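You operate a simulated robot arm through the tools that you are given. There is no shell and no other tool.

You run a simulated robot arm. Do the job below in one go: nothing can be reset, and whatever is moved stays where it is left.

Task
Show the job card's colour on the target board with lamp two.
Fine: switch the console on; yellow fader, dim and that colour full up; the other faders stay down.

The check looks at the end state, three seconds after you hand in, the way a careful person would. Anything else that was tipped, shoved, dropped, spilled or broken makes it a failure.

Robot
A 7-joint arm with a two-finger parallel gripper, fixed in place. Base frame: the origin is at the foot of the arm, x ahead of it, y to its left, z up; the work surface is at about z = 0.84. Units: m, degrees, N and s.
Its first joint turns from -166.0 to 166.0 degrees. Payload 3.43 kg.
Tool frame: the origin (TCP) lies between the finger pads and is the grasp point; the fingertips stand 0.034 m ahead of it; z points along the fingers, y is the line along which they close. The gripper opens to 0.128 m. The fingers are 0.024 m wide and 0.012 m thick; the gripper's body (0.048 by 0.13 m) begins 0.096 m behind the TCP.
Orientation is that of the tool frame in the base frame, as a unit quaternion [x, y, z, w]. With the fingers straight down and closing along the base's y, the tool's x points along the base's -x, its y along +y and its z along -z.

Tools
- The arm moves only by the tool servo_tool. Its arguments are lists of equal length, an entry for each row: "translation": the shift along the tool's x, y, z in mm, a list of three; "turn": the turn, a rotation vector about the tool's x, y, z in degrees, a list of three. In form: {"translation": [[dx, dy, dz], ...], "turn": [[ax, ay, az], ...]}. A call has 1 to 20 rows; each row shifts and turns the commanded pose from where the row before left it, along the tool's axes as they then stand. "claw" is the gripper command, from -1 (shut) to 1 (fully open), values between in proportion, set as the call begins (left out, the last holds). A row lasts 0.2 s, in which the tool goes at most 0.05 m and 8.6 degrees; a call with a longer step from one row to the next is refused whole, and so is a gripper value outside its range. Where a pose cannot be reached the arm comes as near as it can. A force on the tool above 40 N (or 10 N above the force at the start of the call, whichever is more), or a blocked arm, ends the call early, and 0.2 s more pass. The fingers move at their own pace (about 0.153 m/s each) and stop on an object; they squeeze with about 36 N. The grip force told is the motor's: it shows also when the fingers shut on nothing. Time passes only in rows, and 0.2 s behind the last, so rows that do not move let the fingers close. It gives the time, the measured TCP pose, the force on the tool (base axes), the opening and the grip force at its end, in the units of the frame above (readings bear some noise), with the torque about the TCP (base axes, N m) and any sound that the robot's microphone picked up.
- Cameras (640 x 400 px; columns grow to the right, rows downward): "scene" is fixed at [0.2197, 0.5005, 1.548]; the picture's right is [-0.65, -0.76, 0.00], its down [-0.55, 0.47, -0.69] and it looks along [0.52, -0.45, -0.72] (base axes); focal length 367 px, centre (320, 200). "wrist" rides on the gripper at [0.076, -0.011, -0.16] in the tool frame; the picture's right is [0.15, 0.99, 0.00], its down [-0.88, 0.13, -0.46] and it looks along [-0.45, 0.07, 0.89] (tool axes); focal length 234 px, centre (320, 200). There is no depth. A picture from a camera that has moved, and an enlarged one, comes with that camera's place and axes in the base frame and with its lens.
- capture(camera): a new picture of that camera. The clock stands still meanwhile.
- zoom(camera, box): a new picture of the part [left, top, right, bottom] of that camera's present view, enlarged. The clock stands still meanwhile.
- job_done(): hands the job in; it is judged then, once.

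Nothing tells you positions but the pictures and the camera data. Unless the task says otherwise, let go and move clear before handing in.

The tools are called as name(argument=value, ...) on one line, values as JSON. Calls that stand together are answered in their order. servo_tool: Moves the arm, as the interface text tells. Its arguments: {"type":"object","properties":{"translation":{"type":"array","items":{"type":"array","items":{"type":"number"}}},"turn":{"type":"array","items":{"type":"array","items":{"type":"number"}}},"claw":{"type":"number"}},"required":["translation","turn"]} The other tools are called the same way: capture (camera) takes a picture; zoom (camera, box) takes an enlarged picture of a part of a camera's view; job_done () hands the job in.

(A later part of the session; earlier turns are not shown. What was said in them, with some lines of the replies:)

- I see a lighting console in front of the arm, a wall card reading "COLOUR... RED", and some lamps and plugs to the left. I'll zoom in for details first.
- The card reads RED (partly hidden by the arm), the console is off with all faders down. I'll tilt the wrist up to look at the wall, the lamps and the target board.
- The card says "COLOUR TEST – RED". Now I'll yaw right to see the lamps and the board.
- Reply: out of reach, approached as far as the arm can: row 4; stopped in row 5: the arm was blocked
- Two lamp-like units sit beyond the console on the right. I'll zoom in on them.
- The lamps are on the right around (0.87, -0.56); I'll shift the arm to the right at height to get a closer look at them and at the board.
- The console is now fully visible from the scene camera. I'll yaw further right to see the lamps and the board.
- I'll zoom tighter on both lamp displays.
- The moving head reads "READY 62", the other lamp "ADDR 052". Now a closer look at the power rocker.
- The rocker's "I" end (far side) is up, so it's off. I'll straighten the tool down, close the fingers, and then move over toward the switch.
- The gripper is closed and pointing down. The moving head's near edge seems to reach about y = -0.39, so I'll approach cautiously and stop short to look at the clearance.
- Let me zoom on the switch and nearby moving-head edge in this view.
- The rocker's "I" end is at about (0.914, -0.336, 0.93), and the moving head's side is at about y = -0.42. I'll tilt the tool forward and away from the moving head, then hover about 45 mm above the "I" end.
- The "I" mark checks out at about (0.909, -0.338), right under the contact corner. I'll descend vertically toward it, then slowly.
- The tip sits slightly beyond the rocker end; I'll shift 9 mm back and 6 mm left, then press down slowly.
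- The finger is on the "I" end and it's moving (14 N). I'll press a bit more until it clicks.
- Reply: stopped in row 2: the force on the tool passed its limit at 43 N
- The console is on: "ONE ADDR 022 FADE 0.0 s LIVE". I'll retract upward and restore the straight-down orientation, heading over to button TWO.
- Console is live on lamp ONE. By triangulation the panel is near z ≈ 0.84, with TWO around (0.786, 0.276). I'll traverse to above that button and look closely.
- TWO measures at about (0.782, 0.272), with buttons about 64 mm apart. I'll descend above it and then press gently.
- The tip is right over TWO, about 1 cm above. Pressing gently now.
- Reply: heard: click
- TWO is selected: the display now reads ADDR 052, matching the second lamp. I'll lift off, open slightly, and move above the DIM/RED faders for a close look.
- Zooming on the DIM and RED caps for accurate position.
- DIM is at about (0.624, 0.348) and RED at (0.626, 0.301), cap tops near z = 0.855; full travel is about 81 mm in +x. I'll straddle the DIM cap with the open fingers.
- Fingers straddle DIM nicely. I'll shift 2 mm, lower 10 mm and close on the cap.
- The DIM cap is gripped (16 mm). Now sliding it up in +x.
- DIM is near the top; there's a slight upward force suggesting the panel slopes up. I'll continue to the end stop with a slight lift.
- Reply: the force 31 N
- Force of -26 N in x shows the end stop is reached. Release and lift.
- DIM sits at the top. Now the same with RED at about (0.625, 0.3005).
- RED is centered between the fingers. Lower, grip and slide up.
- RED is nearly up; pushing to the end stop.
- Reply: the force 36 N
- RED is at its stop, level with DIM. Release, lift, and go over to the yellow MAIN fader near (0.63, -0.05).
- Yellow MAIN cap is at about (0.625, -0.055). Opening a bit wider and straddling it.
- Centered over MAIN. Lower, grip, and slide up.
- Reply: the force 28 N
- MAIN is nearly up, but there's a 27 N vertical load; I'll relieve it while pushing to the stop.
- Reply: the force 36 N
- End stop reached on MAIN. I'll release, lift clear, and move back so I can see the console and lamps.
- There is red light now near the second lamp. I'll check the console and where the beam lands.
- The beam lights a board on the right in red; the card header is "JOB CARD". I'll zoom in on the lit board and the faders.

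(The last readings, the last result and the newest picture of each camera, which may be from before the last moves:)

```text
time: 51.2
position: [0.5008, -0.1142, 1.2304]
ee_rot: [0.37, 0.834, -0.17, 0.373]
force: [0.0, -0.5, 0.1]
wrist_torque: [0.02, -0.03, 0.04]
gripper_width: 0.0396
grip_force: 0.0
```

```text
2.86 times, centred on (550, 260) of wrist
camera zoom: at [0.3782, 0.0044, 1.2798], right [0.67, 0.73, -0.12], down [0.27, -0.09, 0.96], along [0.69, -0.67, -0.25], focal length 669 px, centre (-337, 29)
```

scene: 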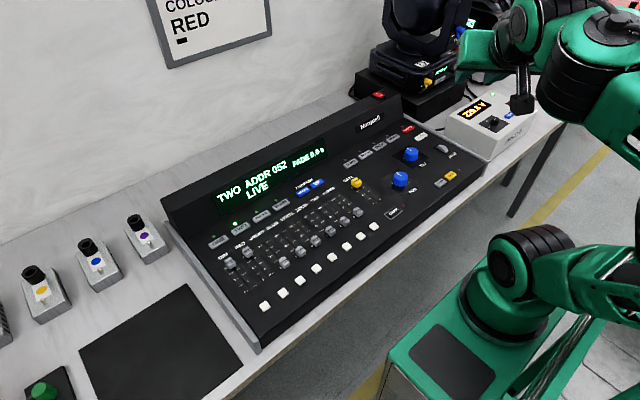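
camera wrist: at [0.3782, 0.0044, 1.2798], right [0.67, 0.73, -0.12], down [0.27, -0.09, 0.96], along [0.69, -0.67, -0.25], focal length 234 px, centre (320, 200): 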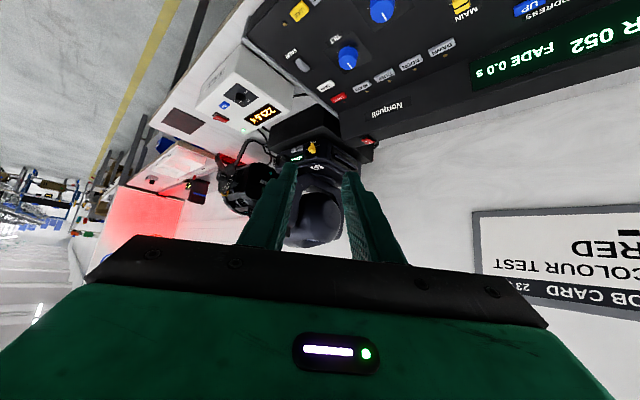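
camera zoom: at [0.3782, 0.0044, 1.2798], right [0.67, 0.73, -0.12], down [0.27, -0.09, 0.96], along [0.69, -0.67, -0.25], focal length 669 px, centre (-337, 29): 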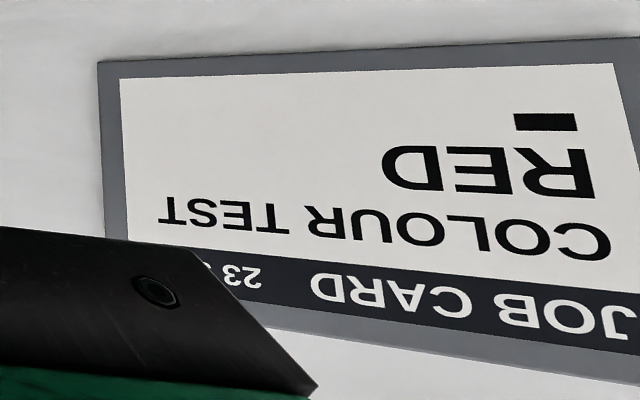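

The card is confirmed: JOB CARD, COLOUR TEST, RED, and the faders look right. I'll tilt up a little to see the whole lit target board.

servo_tool(translation=[[0, 0, 0], [0, 0, 0], [0, 0, 0]], turn=[[0, -7, 0], [0, -7, 0], [0, -7, 0]])

capture(camera="wrist")

zoom(camera="wrist", box=[60, 60, 280, 240])

```text
time: 52.0
position: [0.5094, -0.1169, 1.2234]
ee_rot: [0.332, 0.762, -0.235, 0.505]
force: [-0.8, -0.6, -0.3]
wrist_torque: [-0.01, 0.01, 0.02]
gripper_width: 0.0397
grip_force: 0.1
```

```text
taken
camera wrist: at [0.3822, 0.0059, 1.2126], right [0.69, 0.7, -0.16], down [0.05, 0.17, 0.98], along [0.72, -0.69, 0.08], focal length 234 px, centre (320, 200)
```

wrist: 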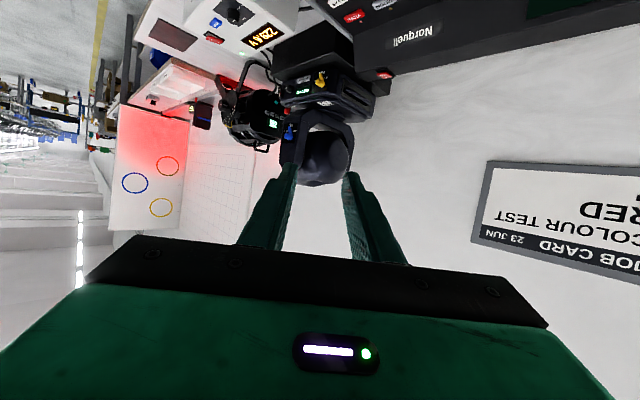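

```text
2.22 times, centred on (170, 150) of wrist
camera zoom: at [0.3822, 0.0059, 1.2126], right [0.69, 0.7, -0.16], down [0.05, 0.17, 0.98], along [0.72, -0.69, 0.08], focal length 520 px, centre (653, 311)
```

zoom: 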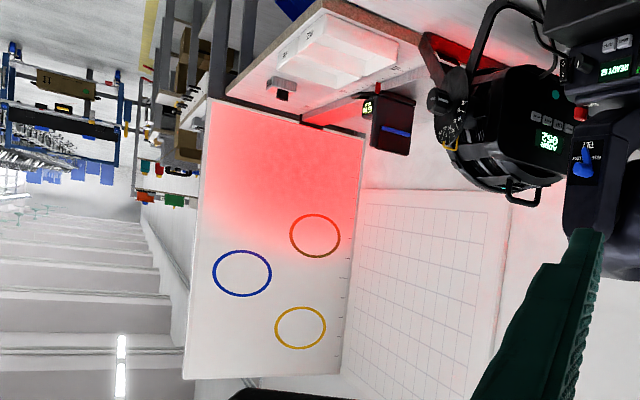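

The target board is lit red by lamp two (ADDR 052), and the console is on and LIVE. MAIN, DIM and RED are fully up, the other faders are down, and the arm is clear, so I'm handing in.

job_done()

```text
The job is handed in.
```

I've handed the job in: lamp two is lighting the lower part of the target board in red, the colour on the job card. I haven't seen the check's verdict.

- **Console:** it is switched on, lamp TWO is selected, and the display reads "TWO ADDR 052 LIVE" with a 0.0 s fade. That address matches the one shown on the lamp.
- **Faders:** yellow MAIN, DIM and RED are pushed to their top stops. GREEN, BLUE, WHITE, ZOOM, TINT and SHAPE are still at zero.
- **Beam position:** the upper part of the board, where the coloured circles are, is mostly outside the beam. The task named no spot on the board, so I left the lamp's aim alone.

Pressing the power switch briefly passed the 40 N force limit, and that move stopped early. The switch had already gone over by then. I saw nothing tipped or shoved, and the arm is clear with the gripper empty.
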